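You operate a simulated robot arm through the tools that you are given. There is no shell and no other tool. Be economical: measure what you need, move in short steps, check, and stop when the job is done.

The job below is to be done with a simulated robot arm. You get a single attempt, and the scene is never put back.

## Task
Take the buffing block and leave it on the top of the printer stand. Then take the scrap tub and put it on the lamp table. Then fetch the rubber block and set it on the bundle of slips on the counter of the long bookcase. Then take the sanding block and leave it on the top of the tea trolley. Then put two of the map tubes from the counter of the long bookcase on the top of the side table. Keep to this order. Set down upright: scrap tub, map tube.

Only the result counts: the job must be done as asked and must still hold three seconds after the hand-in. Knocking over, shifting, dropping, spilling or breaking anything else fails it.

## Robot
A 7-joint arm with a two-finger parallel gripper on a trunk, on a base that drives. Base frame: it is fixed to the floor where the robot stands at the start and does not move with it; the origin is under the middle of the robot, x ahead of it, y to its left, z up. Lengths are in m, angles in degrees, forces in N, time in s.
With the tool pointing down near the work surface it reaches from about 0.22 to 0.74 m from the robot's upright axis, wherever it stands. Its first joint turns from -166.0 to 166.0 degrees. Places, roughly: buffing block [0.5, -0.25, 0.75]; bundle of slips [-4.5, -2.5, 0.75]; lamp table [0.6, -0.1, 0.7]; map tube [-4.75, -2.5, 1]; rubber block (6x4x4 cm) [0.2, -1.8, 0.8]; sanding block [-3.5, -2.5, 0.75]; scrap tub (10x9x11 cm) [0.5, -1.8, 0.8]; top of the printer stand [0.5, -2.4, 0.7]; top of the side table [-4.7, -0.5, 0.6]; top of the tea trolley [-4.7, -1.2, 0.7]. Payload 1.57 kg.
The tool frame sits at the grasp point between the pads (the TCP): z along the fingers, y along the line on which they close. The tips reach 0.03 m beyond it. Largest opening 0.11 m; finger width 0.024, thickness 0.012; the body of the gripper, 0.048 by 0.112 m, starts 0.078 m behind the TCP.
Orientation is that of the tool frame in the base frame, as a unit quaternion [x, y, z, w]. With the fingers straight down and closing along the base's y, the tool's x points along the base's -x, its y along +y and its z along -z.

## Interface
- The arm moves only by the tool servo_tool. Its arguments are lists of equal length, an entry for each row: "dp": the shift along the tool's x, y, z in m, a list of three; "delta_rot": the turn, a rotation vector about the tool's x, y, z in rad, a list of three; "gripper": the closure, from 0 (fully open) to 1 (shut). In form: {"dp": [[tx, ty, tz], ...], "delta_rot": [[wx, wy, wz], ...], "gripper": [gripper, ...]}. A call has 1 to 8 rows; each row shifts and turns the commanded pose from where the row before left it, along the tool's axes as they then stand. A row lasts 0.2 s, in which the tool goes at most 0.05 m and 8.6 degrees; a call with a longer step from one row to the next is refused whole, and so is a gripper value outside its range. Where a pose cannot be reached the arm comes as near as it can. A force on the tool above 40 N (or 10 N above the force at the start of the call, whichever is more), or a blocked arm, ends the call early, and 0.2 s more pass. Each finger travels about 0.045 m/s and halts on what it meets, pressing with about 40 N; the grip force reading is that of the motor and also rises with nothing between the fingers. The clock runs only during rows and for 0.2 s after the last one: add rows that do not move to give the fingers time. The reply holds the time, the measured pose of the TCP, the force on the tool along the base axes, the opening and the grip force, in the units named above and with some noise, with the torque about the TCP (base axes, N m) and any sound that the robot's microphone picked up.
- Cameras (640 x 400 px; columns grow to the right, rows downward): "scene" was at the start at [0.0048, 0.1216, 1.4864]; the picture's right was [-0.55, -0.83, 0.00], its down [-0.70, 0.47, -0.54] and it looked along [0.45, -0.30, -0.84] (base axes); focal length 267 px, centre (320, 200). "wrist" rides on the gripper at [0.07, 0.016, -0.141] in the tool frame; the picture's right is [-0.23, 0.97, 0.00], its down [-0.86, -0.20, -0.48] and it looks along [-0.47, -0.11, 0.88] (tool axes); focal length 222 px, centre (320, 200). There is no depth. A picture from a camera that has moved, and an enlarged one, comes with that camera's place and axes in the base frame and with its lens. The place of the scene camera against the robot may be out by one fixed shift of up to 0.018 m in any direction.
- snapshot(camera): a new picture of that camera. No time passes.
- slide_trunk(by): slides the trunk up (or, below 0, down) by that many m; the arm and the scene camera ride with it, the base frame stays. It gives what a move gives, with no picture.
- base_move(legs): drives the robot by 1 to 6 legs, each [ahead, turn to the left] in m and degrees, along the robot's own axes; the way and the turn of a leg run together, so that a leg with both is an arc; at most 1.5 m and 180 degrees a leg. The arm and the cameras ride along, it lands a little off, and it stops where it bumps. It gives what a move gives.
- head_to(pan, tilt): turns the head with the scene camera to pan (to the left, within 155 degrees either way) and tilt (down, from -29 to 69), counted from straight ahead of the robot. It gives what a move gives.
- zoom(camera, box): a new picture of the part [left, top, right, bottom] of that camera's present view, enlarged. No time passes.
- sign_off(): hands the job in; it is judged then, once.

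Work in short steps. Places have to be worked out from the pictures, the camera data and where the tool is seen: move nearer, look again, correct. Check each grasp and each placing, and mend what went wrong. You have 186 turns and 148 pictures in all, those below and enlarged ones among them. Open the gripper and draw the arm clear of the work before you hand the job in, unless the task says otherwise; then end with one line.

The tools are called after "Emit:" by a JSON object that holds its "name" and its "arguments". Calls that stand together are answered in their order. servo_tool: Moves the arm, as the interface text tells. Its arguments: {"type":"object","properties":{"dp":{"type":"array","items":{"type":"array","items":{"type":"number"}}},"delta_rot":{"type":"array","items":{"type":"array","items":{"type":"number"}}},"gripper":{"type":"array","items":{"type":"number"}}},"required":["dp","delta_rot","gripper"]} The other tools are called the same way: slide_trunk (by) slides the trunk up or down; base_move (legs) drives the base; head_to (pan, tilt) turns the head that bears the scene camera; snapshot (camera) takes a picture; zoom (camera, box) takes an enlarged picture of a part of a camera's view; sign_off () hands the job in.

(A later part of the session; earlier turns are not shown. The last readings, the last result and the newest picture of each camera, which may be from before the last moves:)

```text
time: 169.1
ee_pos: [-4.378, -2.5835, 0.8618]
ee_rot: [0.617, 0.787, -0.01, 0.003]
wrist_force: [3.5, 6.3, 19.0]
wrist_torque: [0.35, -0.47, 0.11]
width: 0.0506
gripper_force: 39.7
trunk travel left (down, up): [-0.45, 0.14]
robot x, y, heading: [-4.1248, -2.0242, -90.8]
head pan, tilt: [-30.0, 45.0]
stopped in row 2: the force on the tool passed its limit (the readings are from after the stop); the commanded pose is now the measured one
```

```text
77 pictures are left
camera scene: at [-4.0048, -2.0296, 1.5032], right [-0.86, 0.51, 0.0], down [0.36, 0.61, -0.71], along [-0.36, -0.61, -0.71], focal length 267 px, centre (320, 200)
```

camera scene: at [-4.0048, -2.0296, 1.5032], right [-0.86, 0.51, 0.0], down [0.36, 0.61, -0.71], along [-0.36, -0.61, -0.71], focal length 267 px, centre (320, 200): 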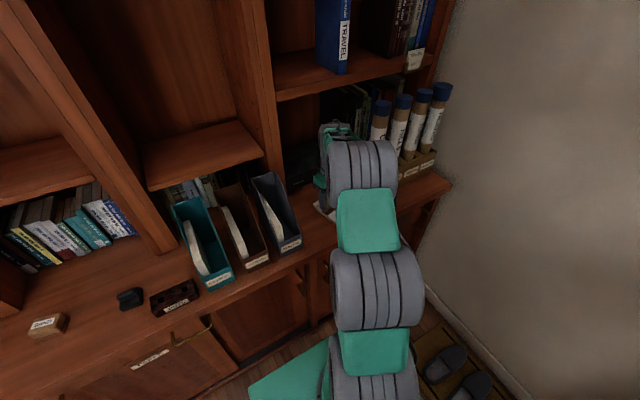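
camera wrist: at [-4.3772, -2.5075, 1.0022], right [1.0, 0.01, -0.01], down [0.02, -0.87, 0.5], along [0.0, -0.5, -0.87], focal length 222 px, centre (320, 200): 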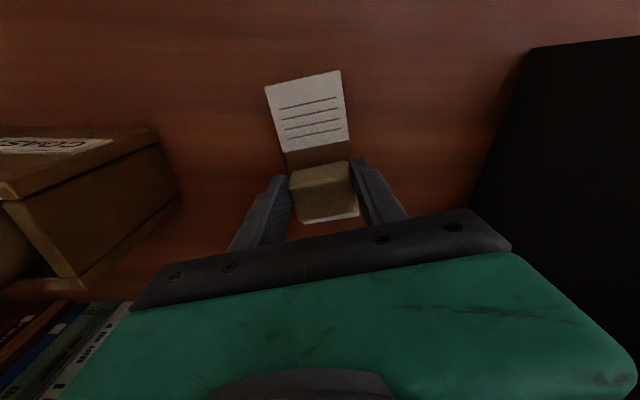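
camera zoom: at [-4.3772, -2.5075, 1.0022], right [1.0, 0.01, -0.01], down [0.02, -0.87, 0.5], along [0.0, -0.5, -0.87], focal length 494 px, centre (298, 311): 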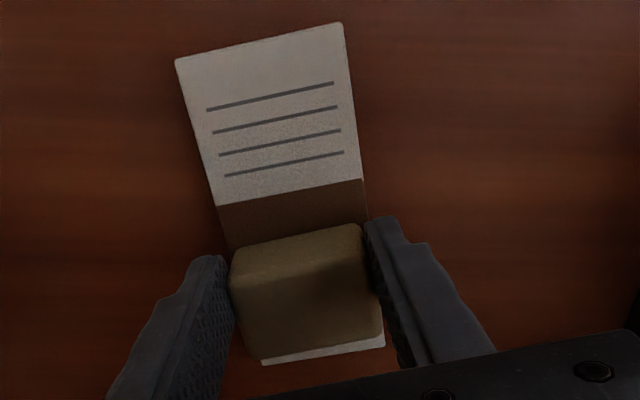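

The picture shows the block resting on the bundle's band, and the earlier heights indicate my surface estimates were simply low. I release a little, rise slightly and look.

Emit:
{"name": "servo_tool", "arguments": {"dp": [[0, 0, 0], [0, 0, 0], [0, 0, 0], [0, 0, -0.02], [0, 0, -0.03], [0, 0, -0.04], [0, 0, -0.04], [0, 0, 0]], "delta_rot": [[0, 0, 0], [0, 0, 0], [0, 0, 0], [0, 0, 0], [0, 0, 0], [0, 0, 0], [0, 0, 0], [0, 0, 0]], "gripper": [0.35, 0.35, 0.35, 0.35, 0.35, 0.35, 0.35, 0.35]}}

Emit:
{"name": "snapshot", "arguments": {"camera": "wrist"}}

```text
time: 170.9
ee_pos: [-4.3771, -2.5798, 0.9879]
ee_rot: [0.617, 0.787, -0.007, 0.003]
wrist_force: [0.7, 0.4, -0.5]
wrist_torque: [0.03, -0.01, -0.02]
width: 0.0716
gripper_force: 0.0
trunk travel left (down, up): [-0.45, 0.14]
robot x, y, heading: [-4.1261, -2.0221, -91.0]
head pan, tilt: [-30.0, 45.0]
```

```text
76 pictures are left
camera wrist: at [-4.3765, -2.5057, 1.1282], right [1.0, 0.01, 0.0], down [0.01, -0.87, 0.49], along [0.0, -0.49, -0.87], focal length 222 px, centre (320, 200)
```

wrist: 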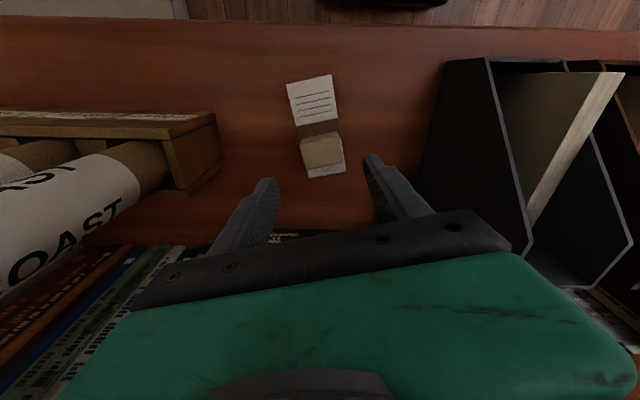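

It is released. I zoom to make sure the block lies flat on the slips.

Emit:
{"name": "zoom", "arguments": {"camera": "wrist", "box": [260, 50, 380, 200]}}

```text
2.67 times, centred on (320, 125) of wrist
camera zoom: at [-4.3765, -2.5057, 1.1282], right [1.0, 0.01, 0.0], down [0.01, -0.87, 0.49], along [0.0, -0.49, -0.87], focal length 592 px, centre (320, 400)
```

zoom: 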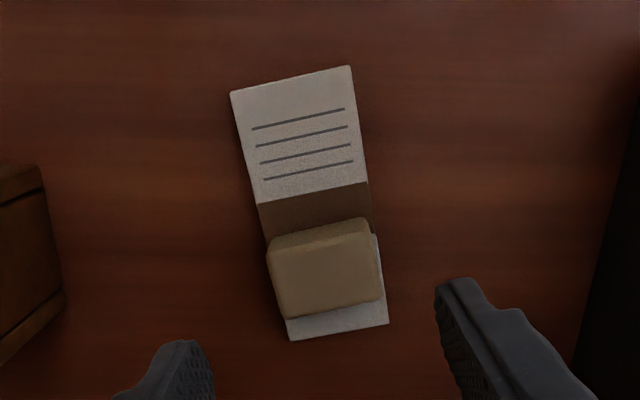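

The block lies flat on the bundle. Now the sanding block: I draw the arm back along +y, then drive to x ≈ -3.55.

Emit:
{"name": "servo_tool", "arguments": {"dp": [[0.0437, 0.0108, 0], [0.0437, 0.0108, 0], [0.0437, 0.0108, 0], [0.0437, 0.0108, 0], [0.0437, 0.0108, 0], [0, 0, 0], [0, 0, 0]], "delta_rot": [[0, 0, 0], [0, 0, 0], [0, 0, 0], [0, 0, 0], [0, 0, 0], [0, 0, 0.14], [0, 0, 0.14]], "gripper": [0, 0, 0, 0, 0, 0, 0]}}

Emit:
{"name": "base_move", "arguments": {"legs": [[-0.2, 0], [0, 91], [0.55, 0], [0, -90], [0.2, 0]]}}

Emit:
{"name": "head_to", "arguments": {"pan": 0, "tilt": 50}}

Emit:
{"name": "snapshot", "arguments": {"camera": "scene"}}

Emit:
{"name": "snapshot", "arguments": {"camera": "wrist"}}

```text
time: 172.5
ee_pos: [-4.3789, -2.3554, 0.9853]
ee_rot: [0.721, 0.693, -0.007, 0.005]
wrist_force: [0.2, 0.1, -0.9]
wrist_torque: [-0.02, 0.0, 0.02]
width: 0.11
gripper_force: 0.0
trunk travel left (down, up): [-0.45, 0.14]
robot x, y, heading: [-4.1277, -2.0203, -90.8]
head pan, tilt: [-30.0, 45.0]
```

```text
time: 185.8
ee_pos: [-3.8098, -2.3564, 0.986]
ee_rot: [0.714, 0.701, -0.007, 0.005]
wrist_force: [-0.5, -0.3, -0.1]
wrist_torque: [0.02, -0.01, -0.01]
width: 0.11
gripper_force: 0.1
trunk travel left (down, up): [-0.45, 0.14]
robot x, y, heading: [-3.563, -2.0197, -89.8]
head pan, tilt: [-30.0, 45.0]
```

```text
time: 186.7
ee_pos: [-3.8106, -2.3559, 0.9858]
ee_rot: [0.714, 0.7, -0.007, 0.004]
wrist_force: [-0.5, 0.7, -0.4]
wrist_torque: [-0.01, 0.0, -0.02]
width: 0.1101
gripper_force: 0.1
trunk travel left (down, up): [-0.45, 0.14]
robot x, y, heading: [-3.565, -2.0188, -89.7]
head pan, tilt: [0.0, 50.0]
```

```text
74 pictures are left
camera scene: at [-3.4031, -2.0319, 1.496], right [-1.0, 0.0, 0.0], down [0.0, 0.77, -0.64], along [0.0, -0.64, -0.77], focal length 267 px, centre (320, 200)
```

scene: 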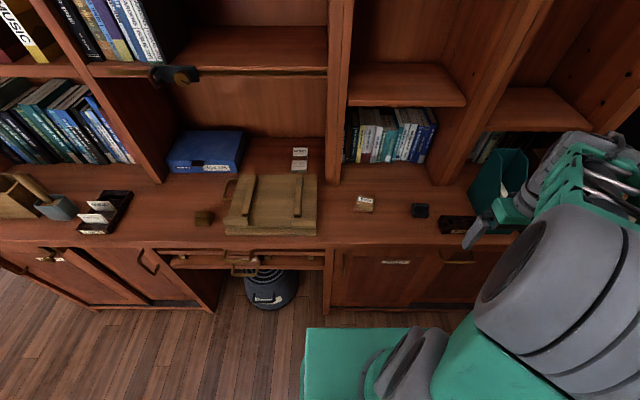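

```text
73 pictures are left
camera wrist: at [-3.7917, -2.2837, 1.1259], right [0.97, -0.25, 0.0], down [-0.21, -0.84, 0.49], along [-0.12, -0.48, -0.87], focal length 222 px, centre (320, 200)
```

wrist: 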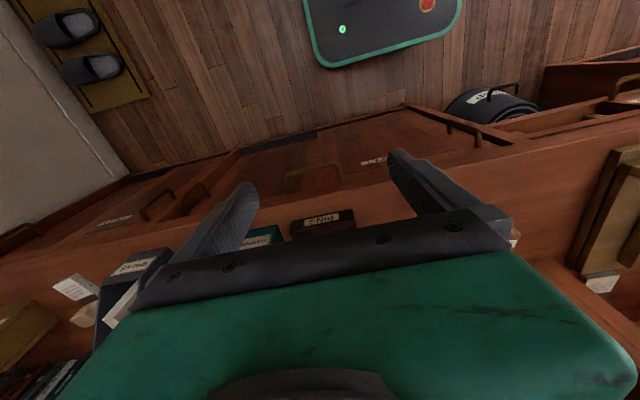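

SAND lies at about (-3.55, -2.59) with open space around. I move the tool there, sideways first.

Emit:
{"name": "servo_tool", "arguments": {"dp": [[0, 0.045, 0], [0, 0.045, 0], [0, 0.045, 0], [0, 0.045, 0], [0, 0.045, 0], [0, 0.04, 0], [-0.045, 0, 0], [-0.045, 0, 0]], "delta_rot": [[0, 0, 0], [0, 0, 0], [0, 0, 0], [0, 0, 0], [0, 0, 0], [0, 0, 0], [0, 0, 0], [0, 0, 0]], "gripper": [0, 0, 0, 0, 0, 0, 0, 0]}}

Emit:
{"name": "servo_tool", "arguments": {"dp": [[-0.045, 0, 0.02], [-0.045, 0, 0.02], [-0.04, 0, 0.02], [0, 0, 0]], "delta_rot": [[0, 0, 0], [0, 0, 0], [0, 0, 0], [0, 0, 0]], "gripper": [0, 0, 0, 0]}}

Emit:
{"name": "snapshot", "arguments": {"camera": "wrist"}}

Emit:
{"name": "zoom", "arguments": {"camera": "scene", "box": [300, 140, 440, 260]}}

```text
time: 188.5
ee_pos: [-3.5456, -2.4523, 0.9873]
ee_rot: [0.714, 0.7, -0.006, 0.004]
wrist_force: [0.1, -1.0, 0.3]
wrist_torque: [-0.02, 0.0, 0.01]
width: 0.1101
gripper_force: 0.0
trunk travel left (down, up): [-0.45, 0.14]
robot x, y, heading: [-3.5639, -2.0218, -89.9]
head pan, tilt: [0.0, 50.0]
```

```text
time: 189.5
ee_pos: [-3.5496, -2.5813, 0.9268]
ee_rot: [0.714, 0.7, -0.007, 0.004]
wrist_force: [0.2, -0.8, 0.2]
wrist_torque: [-0.01, -0.02, 0.0]
width: 0.1101
gripper_force: 0.0
trunk travel left (down, up): [-0.45, 0.14]
robot x, y, heading: [-3.5603, -2.0176, -90.0]
head pan, tilt: [0.0, 50.0]
```

```text
72 pictures are left
camera wrist: at [-3.5307, -2.51, 1.0685], right [0.97, -0.25, 0.0], down [-0.21, -0.84, 0.49], along [-0.12, -0.48, -0.87], focal length 222 px, centre (320, 200)
```

wrist: 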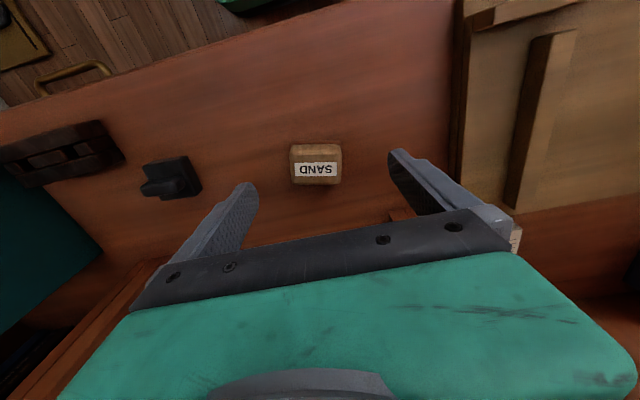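

```text
3.33 times, centred on (370, 200) of scene
camera zoom: at [-3.403, -2.0323, 1.496], right [-1.0, 0.0, 0.0], down [0.0, 0.77, -0.64], along [0.0, -0.64, -0.77], focal length 890 px, centre (153, 200)
```

zoom: 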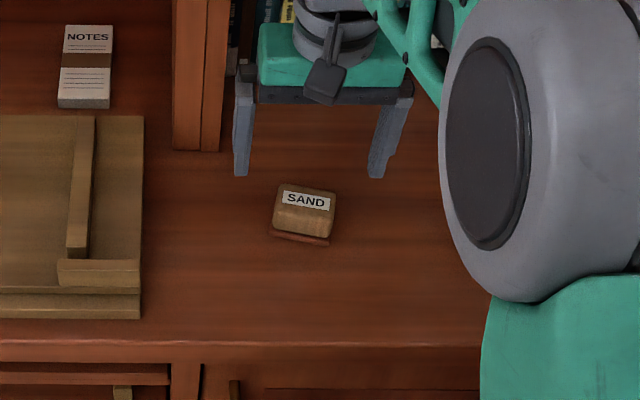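

SAND's top is at about (-3.561, -2.615, 0.796). I centre over it and go down to z ≈ 0.83 first.

Emit:
{"name": "servo_tool", "arguments": {"dp": [[-0.0345, -0.0115, 0.02], [0, 0, 0.04], [0, 0, 0.035], [0, 0, 0]], "delta_rot": [[0, 0, 0], [0, 0, 0], [0, 0, 0], [0, 0, 0]], "gripper": [0, 0, 0, 0]}}

Emit:
{"name": "snapshot", "arguments": {"camera": "wrist"}}

Emit:
{"name": "zoom", "arguments": {"camera": "scene", "box": [330, 170, 400, 230]}}

```text
time: 190.5
ee_pos: [-3.5614, -2.6186, 0.8311]
ee_rot: [0.714, 0.7, -0.007, 0.004]
wrist_force: [1.2, -0.4, 0.8]
wrist_torque: [-0.03, 0.01, 0.0]
width: 0.1099
gripper_force: 0.0
trunk travel left (down, up): [-0.45, 0.14]
robot x, y, heading: [-3.5595, -2.0212, -89.6]
head pan, tilt: [0.0, 50.0]
```

```text
70 pictures are left
camera wrist: at [-3.5424, -2.5462, 0.9719], right [0.97, -0.25, 0.0], down [-0.21, -0.84, 0.49], along [-0.12, -0.48, -0.87], focal length 222 px, centre (320, 200)
```

wrist: 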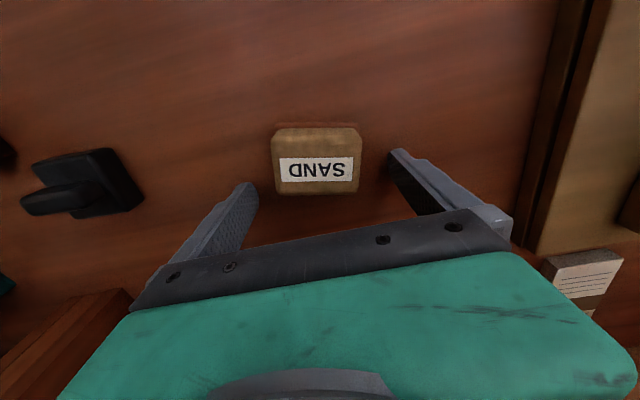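

```text
6.67 times, centred on (365, 200) of scene
camera zoom: at [-3.403, -2.0322, 1.496], right [-1.0, 0.0, 0.0], down [0.0, 0.77, -0.64], along [0.0, -0.64, -0.77], focal length 1781 px, centre (20, 200)
```

zoom: 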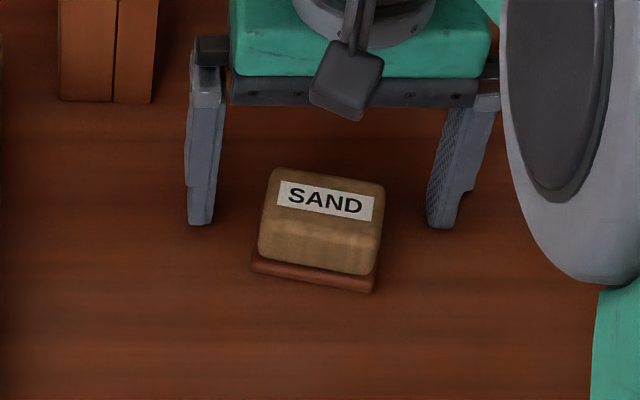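

By the size growth between the wrist views the block's top is nearer z ≈ 0.84 (counter about 0.80), which shifts its centre to about (-3.558, -2.598). I shift 19 mm toward the robot, rise 4 mm and close.

Emit:
{"name": "servo_tool", "arguments": {"dp": [[0, 0, -0.004], [0.019, 0.003, 0], [0, 0, 0], [0, 0, 0], [0, 0, 0], [0, 0, 0], [0, 0, 0]], "delta_rot": [[0, 0, 0], [0, 0, 0], [0, 0, 0], [0, 0, 0], [0, 0, 0], [0, 0, 0], [0, 0, 0]], "gripper": [0, 0, 0, 1, 1, 1, 1]}}

Emit:
{"name": "snapshot", "arguments": {"camera": "wrist"}}

```text
time: 192.1
ee_pos: [-3.5589, -2.5994, 0.8366]
ee_rot: [0.714, 0.7, -0.007, 0.004]
wrist_force: [1.1, 0.1, 0.1]
wrist_torque: [-0.01, 0.03, 0.01]
width: 0.0675
gripper_force: 27.1
trunk travel left (down, up): [-0.45, 0.14]
robot x, y, heading: [-3.5638, -2.0203, -89.9]
head pan, tilt: [0.0, 50.0]
```

```text
68 pictures are left
camera wrist: at [-3.5398, -2.5267, 0.9771], right [0.97, -0.25, 0.0], down [-0.21, -0.84, 0.49], along [-0.12, -0.48, -0.87], focal length 222 px, centre (320, 200)
```

wrist: 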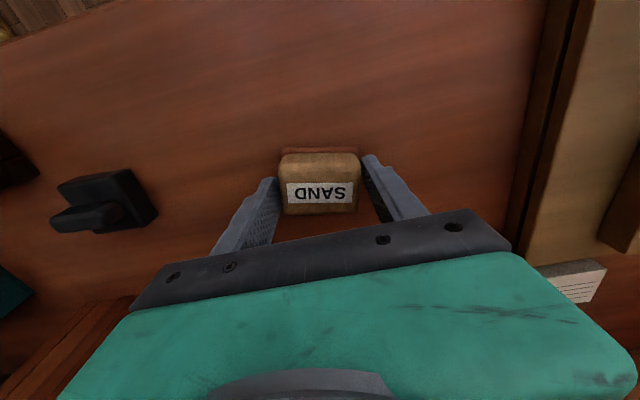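

Contact at 0.067. I finish the squeeze, lift and check.

Emit:
{"name": "servo_tool", "arguments": {"dp": [[0, 0, 0], [0, 0, 0], [0, 0, -0.03], [0, 0, -0.04], [0, 0, -0.04], [0, 0, -0.04], [0, 0, 0]], "delta_rot": [[0, 0, 0], [0, 0, 0], [0, 0, 0], [0, 0, 0], [0, 0, 0], [0, 0, 0], [0, 0, 0]], "gripper": [1, 1, 1, 1, 1, 1, 1]}}

Emit:
{"name": "snapshot", "arguments": {"camera": "wrist"}}

```text
time: 193.7
ee_pos: [-3.5585, -2.5972, 0.9893]
ee_rot: [0.714, 0.7, -0.007, 0.004]
wrist_force: [-0.6, 0.0, -0.4]
wrist_torque: [-0.02, 0.02, 0.01]
width: 0.067
gripper_force: 40.2
trunk travel left (down, up): [-0.45, 0.14]
robot x, y, heading: [-3.5667, -2.0189, -89.8]
head pan, tilt: [0.0, 50.0]
```

```text
67 pictures are left
camera wrist: at [-3.5409, -2.5252, 1.1292], right [0.97, -0.25, 0.0], down [-0.21, -0.84, 0.49], along [-0.12, -0.48, -0.87], focal length 222 px, centre (320, 200)
```

wrist: 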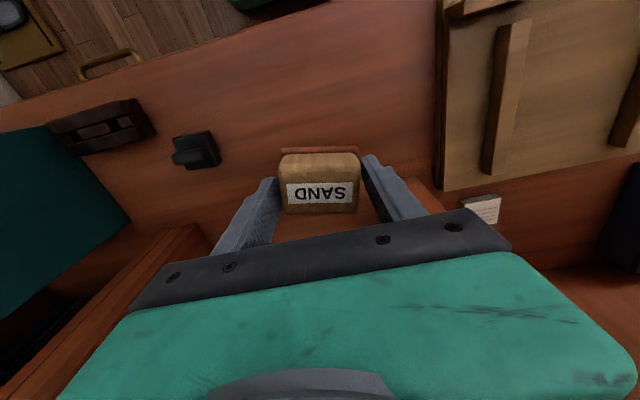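

Held. I draw the arm in, back away, and turn toward the tea trolley.

Emit:
{"name": "servo_tool", "arguments": {"dp": [[0.045, 0, 0], [0.045, 0, 0], [0.045, 0, 0], [0.045, 0, 0], [0.045, 0, 0], [0, 0, 0]], "delta_rot": [[0, 0, 0], [0, 0, 0], [0, 0, 0], [0, 0, 0], [0, 0, 0], [0, 0, 0]], "gripper": [1, 1, 1, 1, 1, 1]}}

Emit:
{"name": "base_move", "arguments": {"legs": [[-0.8, 0], [0, -90], [0.2, 0]]}}

Emit:
{"name": "head_to", "arguments": {"pan": 0, "tilt": 30}}

Emit:
{"name": "snapshot", "arguments": {"camera": "scene"}}

```text
time: 195.1
ee_pos: [-3.5538, -2.3706, 0.9824]
ee_rot: [0.714, 0.7, -0.007, 0.004]
wrist_force: [-0.5, -0.1, -1.2]
wrist_torque: [-0.04, -0.01, 0.0]
width: 0.0664
gripper_force: 40.2
trunk travel left (down, up): [-0.45, 0.14]
robot x, y, heading: [-3.5656, -2.0213, -89.7]
head pan, tilt: [0.0, 50.0]
```

```text
time: 204.3
ee_pos: [-4.1178, -1.2568, 0.9819]
ee_rot: [1.0, 0.011, -0.008, -0.002]
wrist_force: [0.3, 0.1, -0.8]
wrist_torque: [0.03, 0.0, -0.01]
width: 0.0641
gripper_force: 40.0
trunk travel left (down, up): [-0.45, 0.14]
robot x, y, heading: [-3.7659, -1.2289, -177.4]
head pan, tilt: [0.0, 50.0]
```

```text
time: 205.2
ee_pos: [-4.1176, -1.2549, 0.9839]
ee_rot: [1.0, 0.012, -0.008, -0.002]
wrist_force: [-0.2, 1.0, -1.0]
wrist_torque: [-0.01, -0.01, -0.03]
width: 0.0643
gripper_force: 40.5
trunk travel left (down, up): [-0.45, 0.14]
robot x, y, heading: [-3.7704, -1.229, -177.3]
head pan, tilt: [0.0, 30.0]
```

```text
66 pictures are left
camera scene: at [-3.7847, -1.3792, 1.5254], right [-0.05, 1.0, 0.0], down [0.5, 0.02, -0.87], along [-0.86, -0.04, -0.5], focal length 267 px, centre (320, 200)
```

scene: 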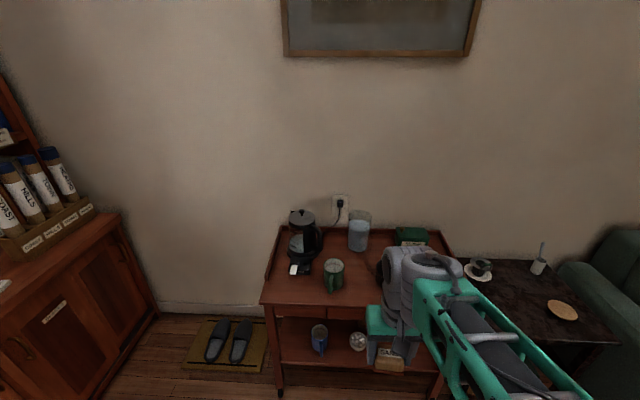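

I zoom on the trolley top to find a free place.

Emit:
{"name": "zoom", "arguments": {"camera": "scene", "box": [250, 190, 470, 330]}}

Emit:
{"name": "zoom", "arguments": {"camera": "wrist", "box": [200, 100, 440, 260]}}

```text
2.86 times, centred on (360, 260) of scene
camera zoom: at [-3.7847, -1.3792, 1.5254], right [-0.05, 1.0, 0.0], down [0.5, 0.02, -0.87], along [-0.86, -0.04, -0.5], focal length 763 px, centre (206, 29)
```

zoom: 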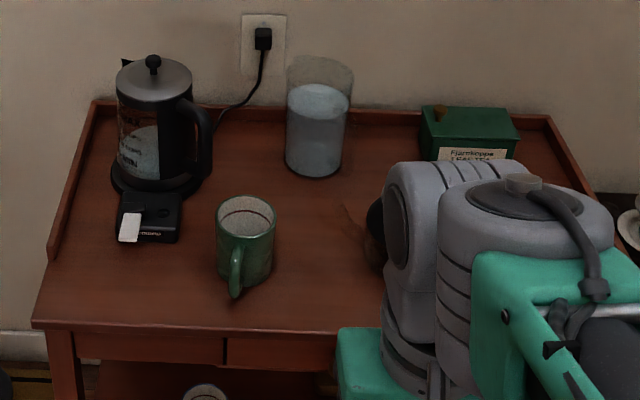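

```text
2.50 times, centred on (320, 180) of wrist
camera zoom: at [-4.0458, -1.2697, 1.1236], right [-0.2, -0.98, 0.0], down [-0.85, 0.18, 0.49], along [-0.48, 0.1, -0.87], focal length 555 px, centre (320, 250)
```

zoom: 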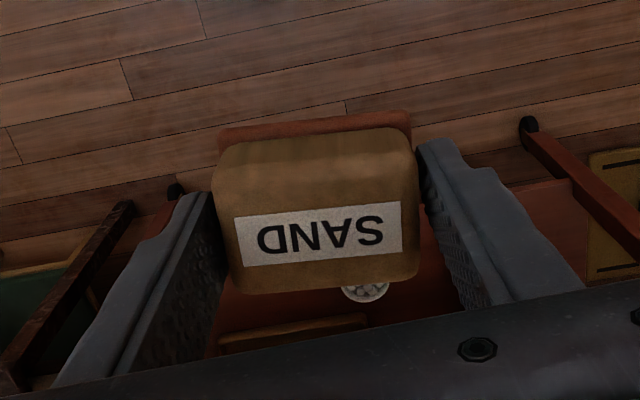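

The right part is hidden by the arm; I swing it to the left to see.

Emit:
{"name": "servo_tool", "arguments": {"dp": [[0, 0.049, 0], [0, 0.049, 0], [0, 0.049, 0], [0, 0.049, 0], [0, 0.049, 0], [0, 0.049, 0], [0, 0.049, 0], [0, 0, 0]], "delta_rot": [[0, 0, 0], [0, 0, 0], [0, 0, 0], [0, 0, 0], [0, 0, 0], [0, 0, 0], [0, 0, 0], [0, 0, 0]], "gripper": [1, 1, 1, 1, 1, 1, 1, 1]}}

Emit:
{"name": "zoom", "arguments": {"camera": "scene", "box": [250, 190, 470, 330]}}

```text
time: 207.0
ee_pos: [-4.1093, -1.5976, 0.9829]
ee_rot: [1.0, 0.012, -0.007, -0.002]
wrist_force: [-0.4, 0.2, -0.7]
wrist_torque: [0.01, 0.0, -0.01]
width: 0.0636
gripper_force: 39.8
trunk travel left (down, up): [-0.45, 0.14]
robot x, y, heading: [-3.7687, -1.228, -177.5]
head pan, tilt: [0.0, 30.0]
```

```text
2.86 times, centred on (360, 260) of scene
camera zoom: at [-3.7847, -1.3798, 1.5254], right [-0.05, 1.0, 0.0], down [0.5, 0.02, -0.87], along [-0.86, -0.04, -0.5], focal length 763 px, centre (206, 29)
```

zoom: 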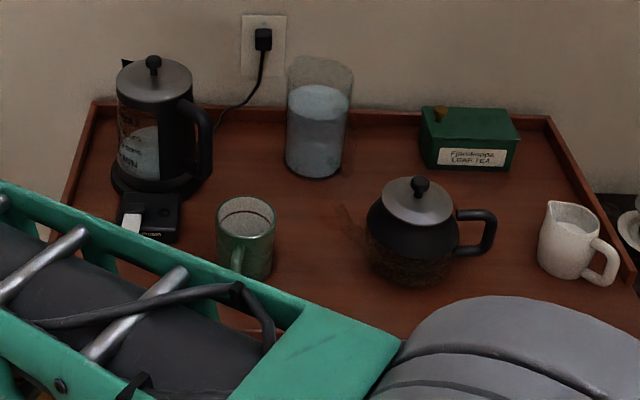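

Free spot: front middle between mug and teapot, about (-4.485, -1.26). I drive 0.15 m nearer and bring the tool in front of it.

Emit:
{"name": "base_move", "arguments": {"legs": [[0.15, 0]]}}

Emit:
{"name": "servo_tool", "arguments": {"dp": [[0, -0.049, 0], [0, -0.049, 0], [0, -0.049, 0], [0, -0.049, 0], [0, -0.049, 0], [0, -0.049, 0], [0, -0.045, 0], [0, 0, 0]], "delta_rot": [[0, 0, 0], [0, 0, 0], [0, 0, 0], [0, 0, 0], [0, 0, 0], [0, 0, 0], [0, 0, 0], [0, 0, 0]], "gripper": [1, 1, 1, 1, 1, 1, 1, 1]}}

Emit:
{"name": "snapshot", "arguments": {"camera": "wrist"}}

Emit:
{"name": "head_to", "arguments": {"pan": 0, "tilt": 45}}

Emit:
{"name": "snapshot", "arguments": {"camera": "scene"}}

```text
time: 208.3
ee_pos: [-4.2594, -1.6039, 0.9822]
ee_rot: [1.0, 0.012, -0.007, -0.002]
wrist_force: [0.4, -0.3, -1.3]
wrist_torque: [-0.02, 0.0, 0.04]
width: 0.0631
gripper_force: 39.8
trunk travel left (down, up): [-0.45, 0.14]
robot x, y, heading: [-3.9178, -1.2379, -177.7]
head pan, tilt: [0.0, 30.0]
```

```text
time: 210.1
ee_pos: [-4.2681, -1.266, 0.9836]
ee_rot: [1.0, 0.013, -0.009, -0.001]
wrist_force: [0.8, -0.2, -0.2]
wrist_torque: [0.05, 0.02, 0.02]
width: 0.0628
gripper_force: 39.9
trunk travel left (down, up): [-0.45, 0.14]
robot x, y, heading: [-3.9216, -1.233, -177.2]
head pan, tilt: [0.0, 30.0]
```

```text
62 pictures are left
camera wrist: at [-4.1958, -1.2805, 1.1248], right [-0.2, -0.98, 0.0], down [-0.85, 0.18, 0.49], along [-0.48, 0.1, -0.87], focal length 222 px, centre (320, 200)
```

wrist: 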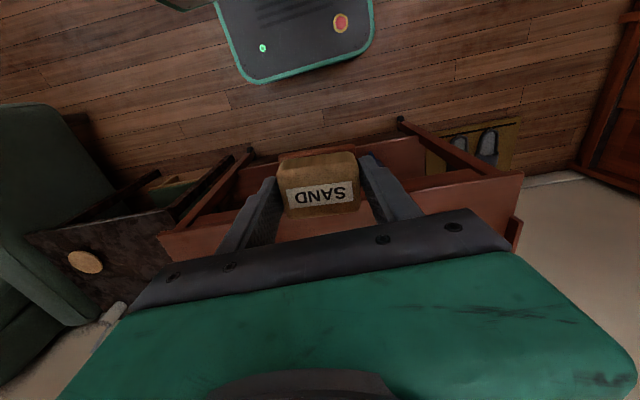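

```text
time: 210.9
ee_pos: [-4.2688, -1.2666, 0.984]
ee_rot: [1.0, 0.013, -0.008, -0.002]
wrist_force: [0.7, 0.7, -0.6]
wrist_torque: [-0.02, 0.01, -0.02]
width: 0.0626
gripper_force: 40.0
trunk travel left (down, up): [-0.45, 0.14]
robot x, y, heading: [-3.9162, -1.2369, -177.1]
head pan, tilt: [0.0, 45.0]
```

```text
61 pictures are left
camera scene: at [-3.9262, -1.3858, 1.5029], right [-0.05, 1.0, 0.0], down [0.71, 0.03, -0.71], along [-0.71, -0.03, -0.71], focal length 267 px, centre (320, 200)
```

scene: 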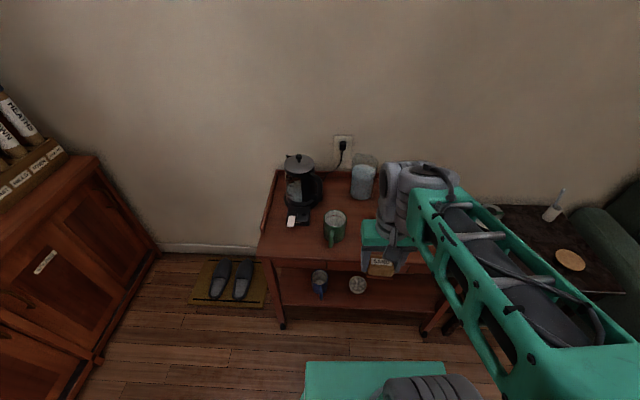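

I move forward over the spot at z ≈ 0.93 and look.

Emit:
{"name": "servo_tool", "arguments": {"dp": [[-0.045, 0, 0], [-0.045, 0, 0], [-0.045, 0, 0], [-0.045, 0, 0.02], [-0.045, -0.003, 0.03], [0, 0, 0]], "delta_rot": [[0, 0, 0], [0, 0, 0], [0, 0, 0], [0, 0, 0], [0, 0, 0], [0, 0, 0]], "gripper": [1, 1, 1, 1, 1, 1]}}

Emit:
{"name": "snapshot", "arguments": {"camera": "wrist"}}

Emit:
{"name": "zoom", "arguments": {"camera": "scene", "box": [250, 140, 470, 300]}}

```text
refused: row 5 steps farther than a row can; nothing moved
```

```text
60 pictures are left
camera wrist: at [-4.1959, -1.2811, 1.1249], right [-0.2, -0.98, 0.0], down [-0.85, 0.18, 0.49], along [-0.48, 0.1, -0.87], focal length 222 px, centre (320, 200)
```

wrist: 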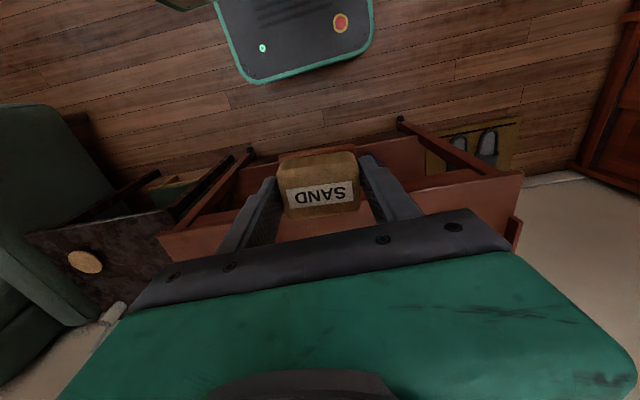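

```text
2.50 times, centred on (360, 220) of scene
camera zoom: at [-3.9262, -1.3858, 1.5029], right [-0.05, 1.0, 0.0], down [0.71, 0.03, -0.71], along [-0.71, -0.03, -0.71], focal length 668 px, centre (220, 150)
```

zoom: 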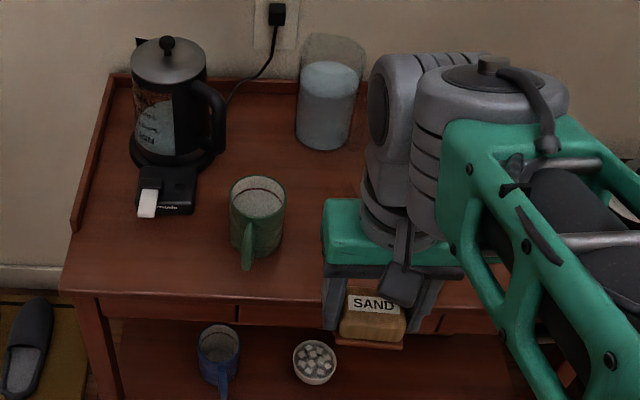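

The step was too long in one row; I repeat it with shorter rows.

Emit:
{"name": "servo_tool", "arguments": {"dp": [[-0.045, 0, 0], [-0.045, 0, 0], [-0.045, 0, 0], [-0.045, 0, 0], [-0.045, 0, 0], [0, -0.003, 0.04], [0, 0, 0]], "delta_rot": [[0, 0, 0], [0, 0, 0], [0, 0, 0], [0, 0, 0], [0, 0, 0], [0, 0, 0], [0, 0, 0]], "gripper": [1, 1, 1, 1, 1, 1, 1]}}

Emit:
{"name": "snapshot", "arguments": {"camera": "wrist"}}

Emit:
{"name": "zoom", "arguments": {"camera": "scene", "box": [250, 140, 470, 300]}}

```text
time: 212.5
ee_pos: [-4.4962, -1.2653, 0.9455]
ee_rot: [1.0, 0.012, -0.009, -0.002]
wrist_force: [0.7, 0.3, -1.5]
wrist_torque: [-0.03, 0.02, 0.06]
width: 0.0626
gripper_force: 40.0
trunk travel left (down, up): [-0.45, 0.14]
robot x, y, heading: [-3.9189, -1.2358, -177.4]
head pan, tilt: [0.0, 45.0]
```

```text
58 pictures are left
camera wrist: at [-4.4228, -1.2797, 1.0858], right [-0.2, -0.98, 0.0], down [-0.85, 0.18, 0.49], along [-0.48, 0.1, -0.87], focal length 222 px, centre (320, 200)
```

wrist: 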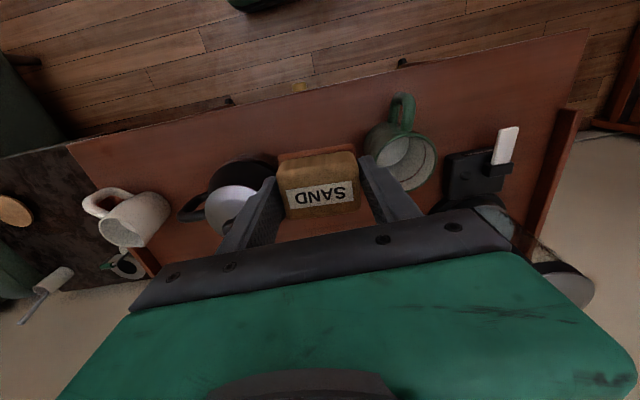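

```text
2.50 times, centred on (360, 220) of scene
camera zoom: at [-3.9262, -1.3857, 1.5029], right [-0.05, 1.0, 0.0], down [0.71, 0.03, -0.71], along [-0.71, -0.03, -0.71], focal length 668 px, centre (220, 150)
```

zoom: 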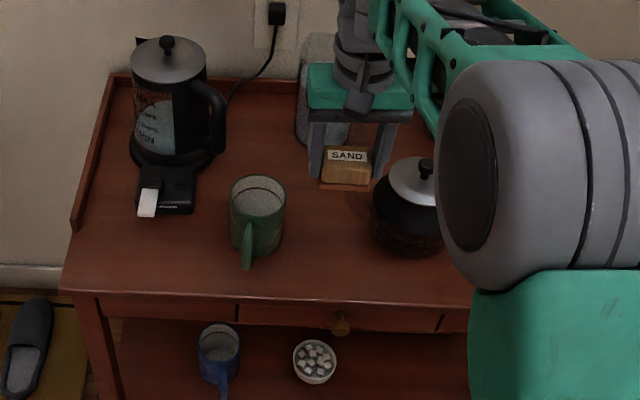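

The landing point projects between mug and teapot with good clearance. I lower to about 0.80 and then slowly.

Emit:
{"name": "servo_tool", "arguments": {"dp": [[0, 0, 0.045], [0, 0, 0.045], [0, 0, 0.04], [0, 0, 0]], "delta_rot": [[0, 0, 0], [0, 0, 0], [0, 0, 0], [0, 0, 0]], "gripper": [1, 1, 1, 1]}}

Emit:
{"name": "snapshot", "arguments": {"camera": "wrist"}}

Emit:
{"name": "zoom", "arguments": {"camera": "scene", "box": [250, 140, 470, 300]}}

```text
time: 213.5
ee_pos: [-4.4963, -1.2649, 0.8153]
ee_rot: [1.0, 0.012, -0.007, -0.002]
wrist_force: [0.5, -1.1, -1.1]
wrist_torque: [-0.03, 0.04, 0.01]
width: 0.0624
gripper_force: 40.4
trunk travel left (down, up): [-0.45, 0.14]
robot x, y, heading: [-3.921, -1.2339, -177.6]
head pan, tilt: [0.0, 45.0]
```

```text
56 pictures are left
camera wrist: at [-4.4233, -1.2795, 0.9563], right [-0.2, -0.98, 0.0], down [-0.85, 0.18, 0.49], along [-0.48, 0.1, -0.87], focal length 222 px, centre (320, 200)
```

wrist: 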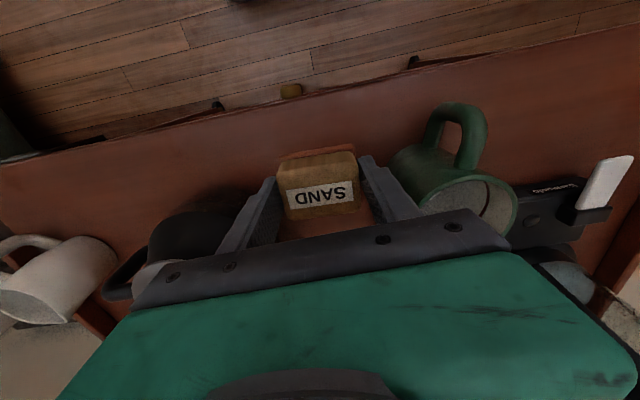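

```text
2.50 times, centred on (360, 220) of scene
camera zoom: at [-3.9265, -1.3858, 1.5029], right [-0.05, 1.0, 0.0], down [0.71, 0.03, -0.71], along [-0.71, -0.03, -0.71], focal length 668 px, centre (220, 150)
```

zoom: 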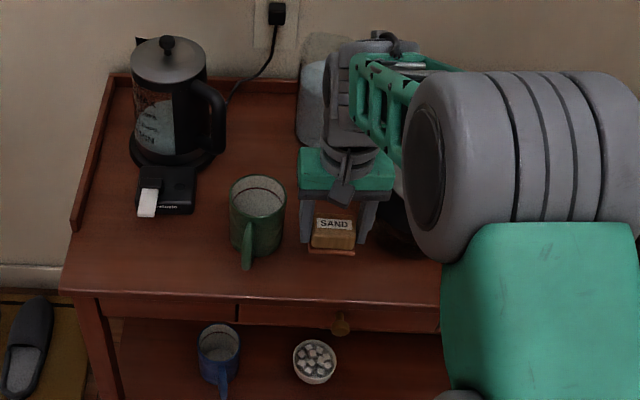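

Clear of the mug by ~2 cm. Slow descent to contact.

Emit:
{"name": "servo_tool", "arguments": {"dp": [[0, 0, 0.02], [0, 0, 0.01], [0, 0, 0.006], [0, 0, 0.004], [0, 0, 0.004], [0, 0, 0.004], [0, 0, 0.004], [0, 0, 0]], "delta_rot": [[0, 0, 0], [0, 0, 0], [0, 0, 0], [0, 0, 0], [0, 0, 0], [0, 0, 0], [0, 0, 0], [0, 0, 0]], "gripper": [1, 1, 1, 1, 1, 1, 1, 1]}}

```text
time: 215.3
ee_pos: [-4.4958, -1.2659, 0.7658]
ee_rot: [1.0, 0.013, -0.007, -0.001]
wrist_force: [-0.2, 0.3, -1.5]
wrist_torque: [0.0, 0.01, 0.01]
width: 0.062
gripper_force: 40.1
trunk travel left (down, up): [-0.45, 0.14]
robot x, y, heading: [-3.9195, -1.2318, -177.4]
head pan, tilt: [0.0, 45.0]
```

Emit:
{"name": "servo_tool", "arguments": {"dp": [[0, 0, 0.003], [0, 0, 0.003], [0, 0, 0.003], [0, 0, 0.003], [0, 0, 0.003], [0, 0, 0.003], [0, 0, 0.003], [0, 0, 0]], "delta_rot": [[0, 0, 0], [0, 0, 0], [0, 0, 0], [0, 0, 0], [0, 0, 0], [0, 0, 0], [0, 0, 0], [0, 0, 0]], "gripper": [1, 1, 1, 1, 1, 1, 1, 1]}}

Emit:
{"name": "snapshot", "arguments": {"camera": "wrist"}}

```text
time: 216.6
ee_pos: [-4.4998, -1.2672, 0.7549]
ee_rot: [1.0, 0.012, -0.013, -0.001]
wrist_force: [2.7, -0.1, 15.6]
wrist_torque: [-0.01, -0.5, -0.07]
width: 0.062
gripper_force: 40.3
trunk travel left (down, up): [-0.45, 0.14]
robot x, y, heading: [-3.9164, -1.2374, -177.3]
head pan, tilt: [0.0, 45.0]
stopped in row 6: the force on the tool passed its limit (the readings are from after the stop); the commanded pose is now the measured one
```

```text
54 pictures are left
camera wrist: at [-4.4255, -1.2812, 0.8956], right [-0.21, -0.98, 0.0], down [-0.85, 0.18, 0.5], along [-0.49, 0.1, -0.87], focal length 222 px, centre (320, 200)
```

wrist: 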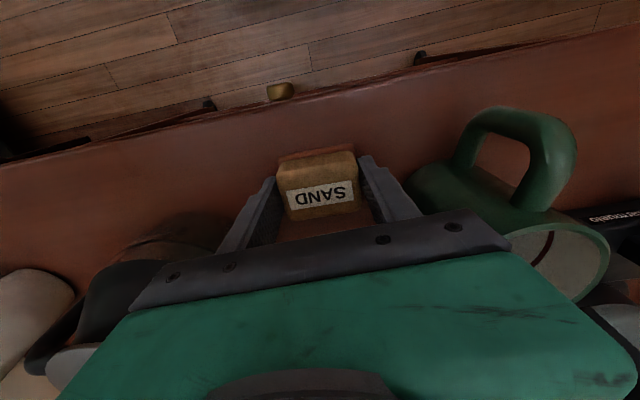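

Contact at 0.755. I release partly and rise straight.

Emit:
{"name": "servo_tool", "arguments": {"dp": [[0, 0, 0], [0, 0, 0], [0, 0, 0], [0, 0, -0.02], [0, 0, -0.04], [0, 0, -0.05], [0, 0, -0.05], [0, 0, -0.05]], "delta_rot": [[0, 0, 0], [0, 0, 0], [0, 0, 0], [0, 0, 0], [0, 0, 0], [0, 0, 0], [0, 0, 0], [0, 0, 0]], "gripper": [0.3, 0.3, 0.3, 0.3, 0.3, 0.3, 0.3, 0.3]}}

Emit:
{"name": "snapshot", "arguments": {"camera": "wrist"}}

Emit:
{"name": "zoom", "arguments": {"camera": "scene", "box": [250, 140, 470, 300]}}

```text
time: 218.4
ee_pos: [-4.4929, -1.2711, 0.9627]
ee_rot: [1.0, 0.011, -0.009, -0.002]
wrist_force: [0.0, -0.7, -0.3]
wrist_torque: [-0.02, 0.02, 0.0]
width: 0.077
gripper_force: 0.1
trunk travel left (down, up): [-0.45, 0.14]
robot x, y, heading: [-3.9158, -1.2375, -177.5]
head pan, tilt: [0.0, 45.0]
```

```text
53 pictures are left
camera wrist: at [-4.4197, -1.2849, 1.1027], right [-0.21, -0.98, 0.0], down [-0.85, 0.18, 0.5], along [-0.48, 0.1, -0.87], focal length 222 px, centre (320, 200)
```

wrist: 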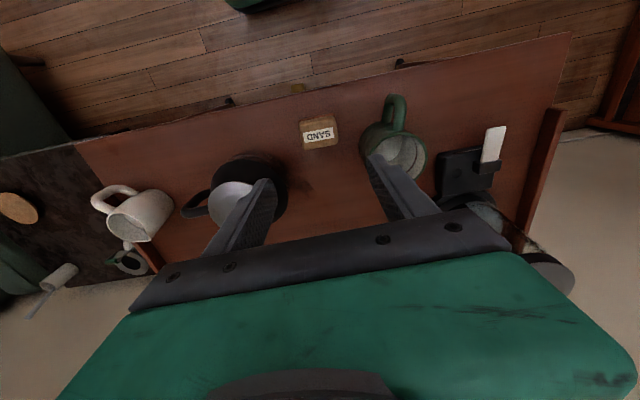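

```text
2.50 times, centred on (360, 220) of scene
camera zoom: at [-3.9259, -1.3857, 1.5028], right [-0.05, 1.0, 0.0], down [0.71, 0.03, -0.71], along [-0.71, -0.03, -0.71], focal length 668 px, centre (220, 150)
```

zoom: 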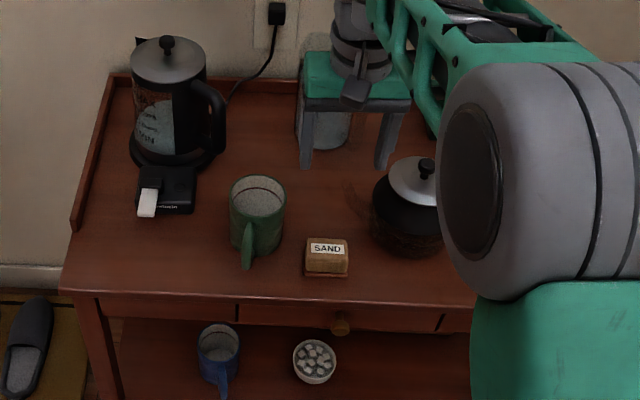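

The sanding block stands on the trolley. Now the map tubes: I draw the arm in and drive to the counter near the tube stand (COAST tube estimated at (-4.54, -2.57), top at z ≈ 1.16).

Emit:
{"name": "servo_tool", "arguments": {"dp": [[0.048, 0, 0], [0.048, 0, 0], [0.048, 0, 0], [0.048, 0, 0], [0.04, 0, 0], [0, 0, 0]], "delta_rot": [[0, 0, 0], [0, 0, 0], [0, 0, 0], [0, 0, 0], [0, 0, 0], [0, 0, 0]], "gripper": [0, 0, 0, 0, 0, 0]}}

Emit:
{"name": "head_to", "arguments": {"pan": -35, "tilt": 40}}

Emit:
{"name": "snapshot", "arguments": {"camera": "scene"}}

Emit:
{"name": "base_move", "arguments": {"legs": [[0, 71.4], [0.85, 0], [0, 16]]}}

Emit:
{"name": "slide_trunk", "arguments": {"by": 0.14}}

Emit:
{"name": "head_to", "arguments": {"pan": -35, "tilt": 40}}

Emit:
{"name": "snapshot", "arguments": {"camera": "scene"}}

```text
time: 219.8
ee_pos: [-4.2614, -1.2617, 0.9564]
ee_rot: [1.0, 0.011, -0.01, -0.002]
wrist_force: [0.3, 0.0, -0.6]
wrist_torque: [-0.02, 0.0, -0.01]
width: 0.1099
gripper_force: 0.1
trunk travel left (down, up): [-0.45, 0.14]
robot x, y, heading: [-3.9204, -1.2348, -177.4]
head pan, tilt: [0.0, 45.0]
```

```text
time: 220.8
ee_pos: [-4.2623, -1.2628, 0.9569]
ee_rot: [1.0, 0.011, -0.009, -0.001]
wrist_force: [-0.4, -0.4, -0.1]
wrist_torque: [0.0, 0.03, 0.01]
width: 0.11
gripper_force: 0.0
trunk travel left (down, up): [-0.45, 0.14]
robot x, y, heading: [-3.9183, -1.2384, -177.4]
head pan, tilt: [-35.0, 40.0]
```

```text
51 pictures are left
camera scene: at [-3.9165, -1.3366, 1.5101], right [0.53, 0.84, 0.0], down [0.54, -0.34, -0.77], along [-0.65, 0.41, -0.64], focal length 267 px, centre (320, 200)
```

scene: 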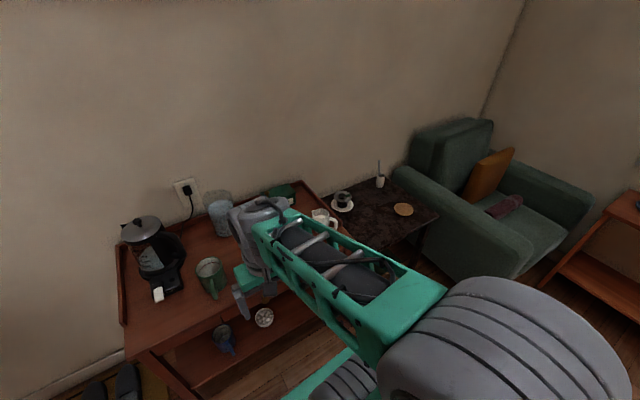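

```text
time: 229.3
ee_pos: [-4.1577, -2.3883, 0.9574]
ee_rot: [0.718, 0.695, -0.009, 0.006]
wrist_force: [0.7, 0.3, 0.2]
wrist_torque: [0.0, -0.03, 0.0]
width: 0.1099
gripper_force: 0.1
trunk travel left (down, up): [-0.45, 0.14]
robot x, y, heading: [-4.1657, -2.0449, -90.7]
head pan, tilt: [-35.0, 40.0]
```

```text
time: 231.0
ee_pos: [-4.1579, -2.3863, 1.0976]
ee_rot: [0.719, 0.695, -0.008, 0.005]
wrist_force: [0.7, 0.4, 0.2]
wrist_torque: [0.01, 0.01, -0.02]
width: 0.1101
gripper_force: 0.1
trunk travel left (down, up): [-0.59, 0.0]
robot x, y, heading: [-4.1697, -2.0427, -90.6]
head pan, tilt: [-35.0, 40.0]
```

```text
time: 231.6
ee_pos: [-4.1583, -2.3885, 1.0972]
ee_rot: [0.719, 0.695, -0.008, 0.005]
wrist_force: [-0.5, -1.0, -0.2]
wrist_torque: [0.0, 0.0, 0.0]
width: 0.1099
gripper_force: 0.0
trunk travel left (down, up): [-0.59, 0.0]
robot x, y, heading: [-4.1674, -2.0389, -90.6]
head pan, tilt: [-35.0, 40.0]
```

```text
50 pictures are left
camera scene: at [-4.0531, -2.0492, 1.6501], right [-0.81, 0.58, 0.0], down [0.37, 0.52, -0.77], along [-0.45, -0.62, -0.64], focal length 267 px, centre (320, 200)
```

scene: 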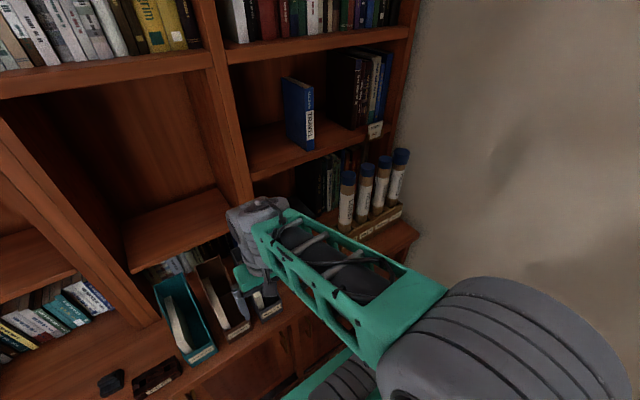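

I raise the tool and turn it 90° so the fingers will close along y (front/back of the tubes).

Emit:
{"name": "servo_tool", "arguments": {"dp": [[0, 0, -0.04], [0, 0, -0.04], [0, 0, -0.04], [0, 0, -0.01], [0, 0, 0], [0, 0, 0], [0, 0, 0], [0, 0, 0]], "delta_rot": [[0, 0, 0.14], [0, 0, 0.14], [0, 0, 0.14], [0, 0, 0.14], [0, 0, 0.14], [0, 0, 0.14], [0, 0, 0.14], [0, 0, 0.14]], "gripper": [0, 0, 0, 0, 0, 0, 0, 0]}}

Emit:
{"name": "servo_tool", "arguments": {"dp": [[0, 0, 0], [0, 0, 0], [0, 0, 0], [0, 0, 0]], "delta_rot": [[0, 0, 0.14], [0, 0, 0.14], [0, 0, 0.135], [0, 0, 0]], "gripper": [0, 0, 0, 0]}}

```text
time: 233.4
ee_pos: [-4.1585, -2.3847, 1.2268]
ee_rot: [0.979, 0.205, -0.005, 0.009]
wrist_force: [0.1, -0.4, 0.4]
wrist_torque: [0.01, 0.0, 0.01]
width: 0.11
gripper_force: 0.0
trunk travel left (down, up): [-0.59, 0.0]
robot x, y, heading: [-4.1613, -2.0406, -90.7]
head pan, tilt: [-35.0, 40.0]
```

```text
time: 234.4
ee_pos: [-4.1584, -2.3846, 1.2276]
ee_rot: [1.0, -0.001, -0.002, 0.01]
wrist_force: [-0.3, 1.0, -0.1]
wrist_torque: [-0.01, 0.01, 0.0]
width: 0.11
gripper_force: 0.0
trunk travel left (down, up): [-0.59, 0.0]
robot x, y, heading: [-4.1643, -2.0427, -90.6]
head pan, tilt: [-35.0, 40.0]
```

I correct the 1° tilt and approach beside the COAST tube, above tube-top height.

Emit:
{"name": "servo_tool", "arguments": {"dp": [[0, 0, -0.012], [-0.04, 0.027, 0], [-0.04, 0.027, 0], [-0.04, 0.027, 0], [-0.04, 0.027, 0], [-0.04, 0.027, 0], [-0.04, 0.027, 0], [0, 0, 0]], "delta_rot": [[0.02, 0, 0], [0, 0, 0], [0, 0, 0], [0, 0, 0], [0, 0, 0], [0, 0, 0], [0, 0, 0], [0, 0, 0]], "gripper": [0, 0, 0, 0, 0, 0, 0, 0]}}

Emit:
{"name": "snapshot", "arguments": {"camera": "wrist"}}

Emit:
{"name": "snapshot", "arguments": {"camera": "scene"}}

```text
time: 236.2
ee_pos: [-4.3984, -2.5494, 1.24]
ee_rot: [1.0, 0.0, -0.002, 0.0]
wrist_force: [-0.4, 0.8, -0.4]
wrist_torque: [0.04, -0.02, 0.01]
width: 0.1098
gripper_force: 0.1
trunk travel left (down, up): [-0.59, 0.0]
robot x, y, heading: [-4.1657, -2.042, -90.7]
head pan, tilt: [-35.0, 40.0]
```

```text
49 pictures are left
camera wrist: at [-4.3274, -2.5641, 1.3809], right [-0.22, -0.97, 0.0], down [-0.85, 0.2, 0.48], along [-0.47, 0.11, -0.88], focal length 222 px, centre (320, 200)
```

wrist: 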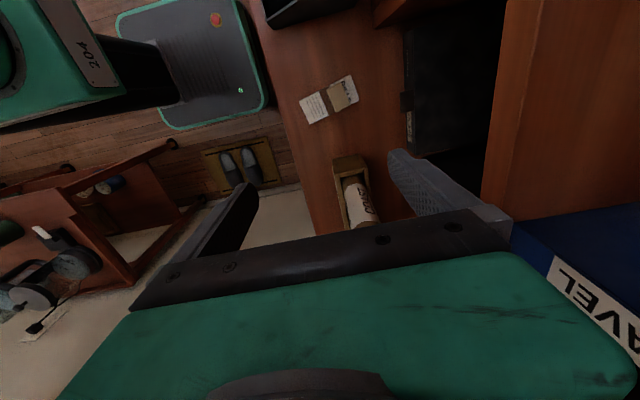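

```text
48 pictures are left
camera scene: at [-4.053, -2.0489, 1.6501], right [-0.81, 0.58, 0.0], down [0.37, 0.52, -0.77], along [-0.45, -0.62, -0.64], focal length 267 px, centre (320, 200)
```

scene: 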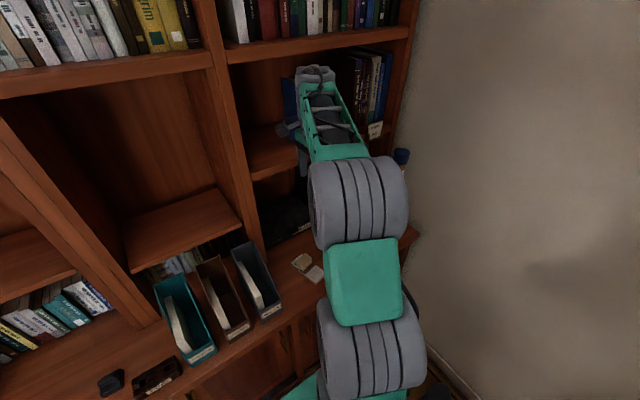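

The wrist view puts the COAST tube near (-4.54, -2.58). I move above it (tips still ~4 cm over the cap) and look.

Emit:
{"name": "servo_tool", "arguments": {"dp": [[-0.045, 0.01, 0], [-0.045, 0.01, 0], [-0.046, 0.01, 0], [0, 0, 0]], "delta_rot": [[0, 0, 0], [0, 0, 0], [0, 0, 0], [0, 0, 0]], "gripper": [0, 0, 0, 0]}}

Emit:
{"name": "snapshot", "arguments": {"camera": "wrist"}}

Emit:
{"name": "snapshot", "arguments": {"camera": "scene"}}

```text
time: 237.2
ee_pos: [-4.5331, -2.5791, 1.2423]
ee_rot: [1.0, 0.002, -0.003, 0.0]
wrist_force: [0.5, 0.2, 0.6]
wrist_torque: [0.03, -0.02, 0.01]
width: 0.11
gripper_force: 0.1
trunk travel left (down, up): [-0.59, 0.0]
robot x, y, heading: [-4.1631, -2.0442, -90.7]
head pan, tilt: [-35.0, 40.0]
```

```text
47 pictures are left
camera wrist: at [-4.4618, -2.5942, 1.3834], right [-0.22, -0.97, 0.0], down [-0.85, 0.2, 0.48], along [-0.47, 0.11, -0.88], focal length 222 px, centre (320, 200)
```

wrist: 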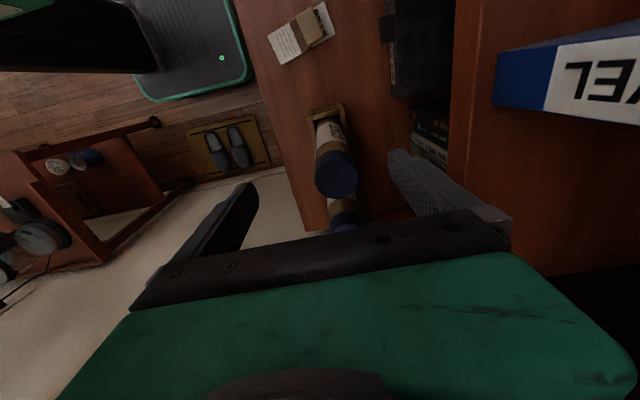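

```text
46 pictures are left
camera scene: at [-4.0526, -2.0486, 1.6501], right [-0.81, 0.58, 0.0], down [0.37, 0.52, -0.77], along [-0.45, -0.62, -0.64], focal length 267 px, centre (320, 200)
```

scene: 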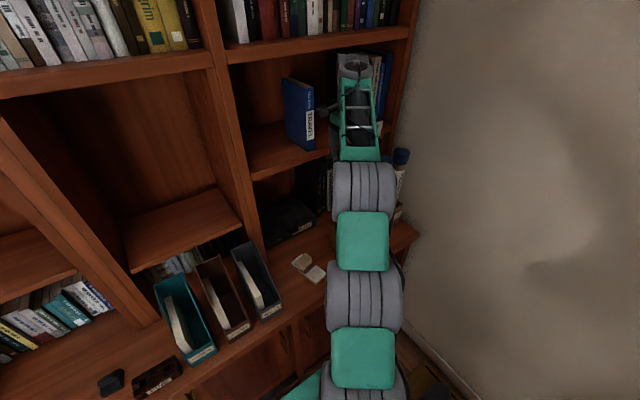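

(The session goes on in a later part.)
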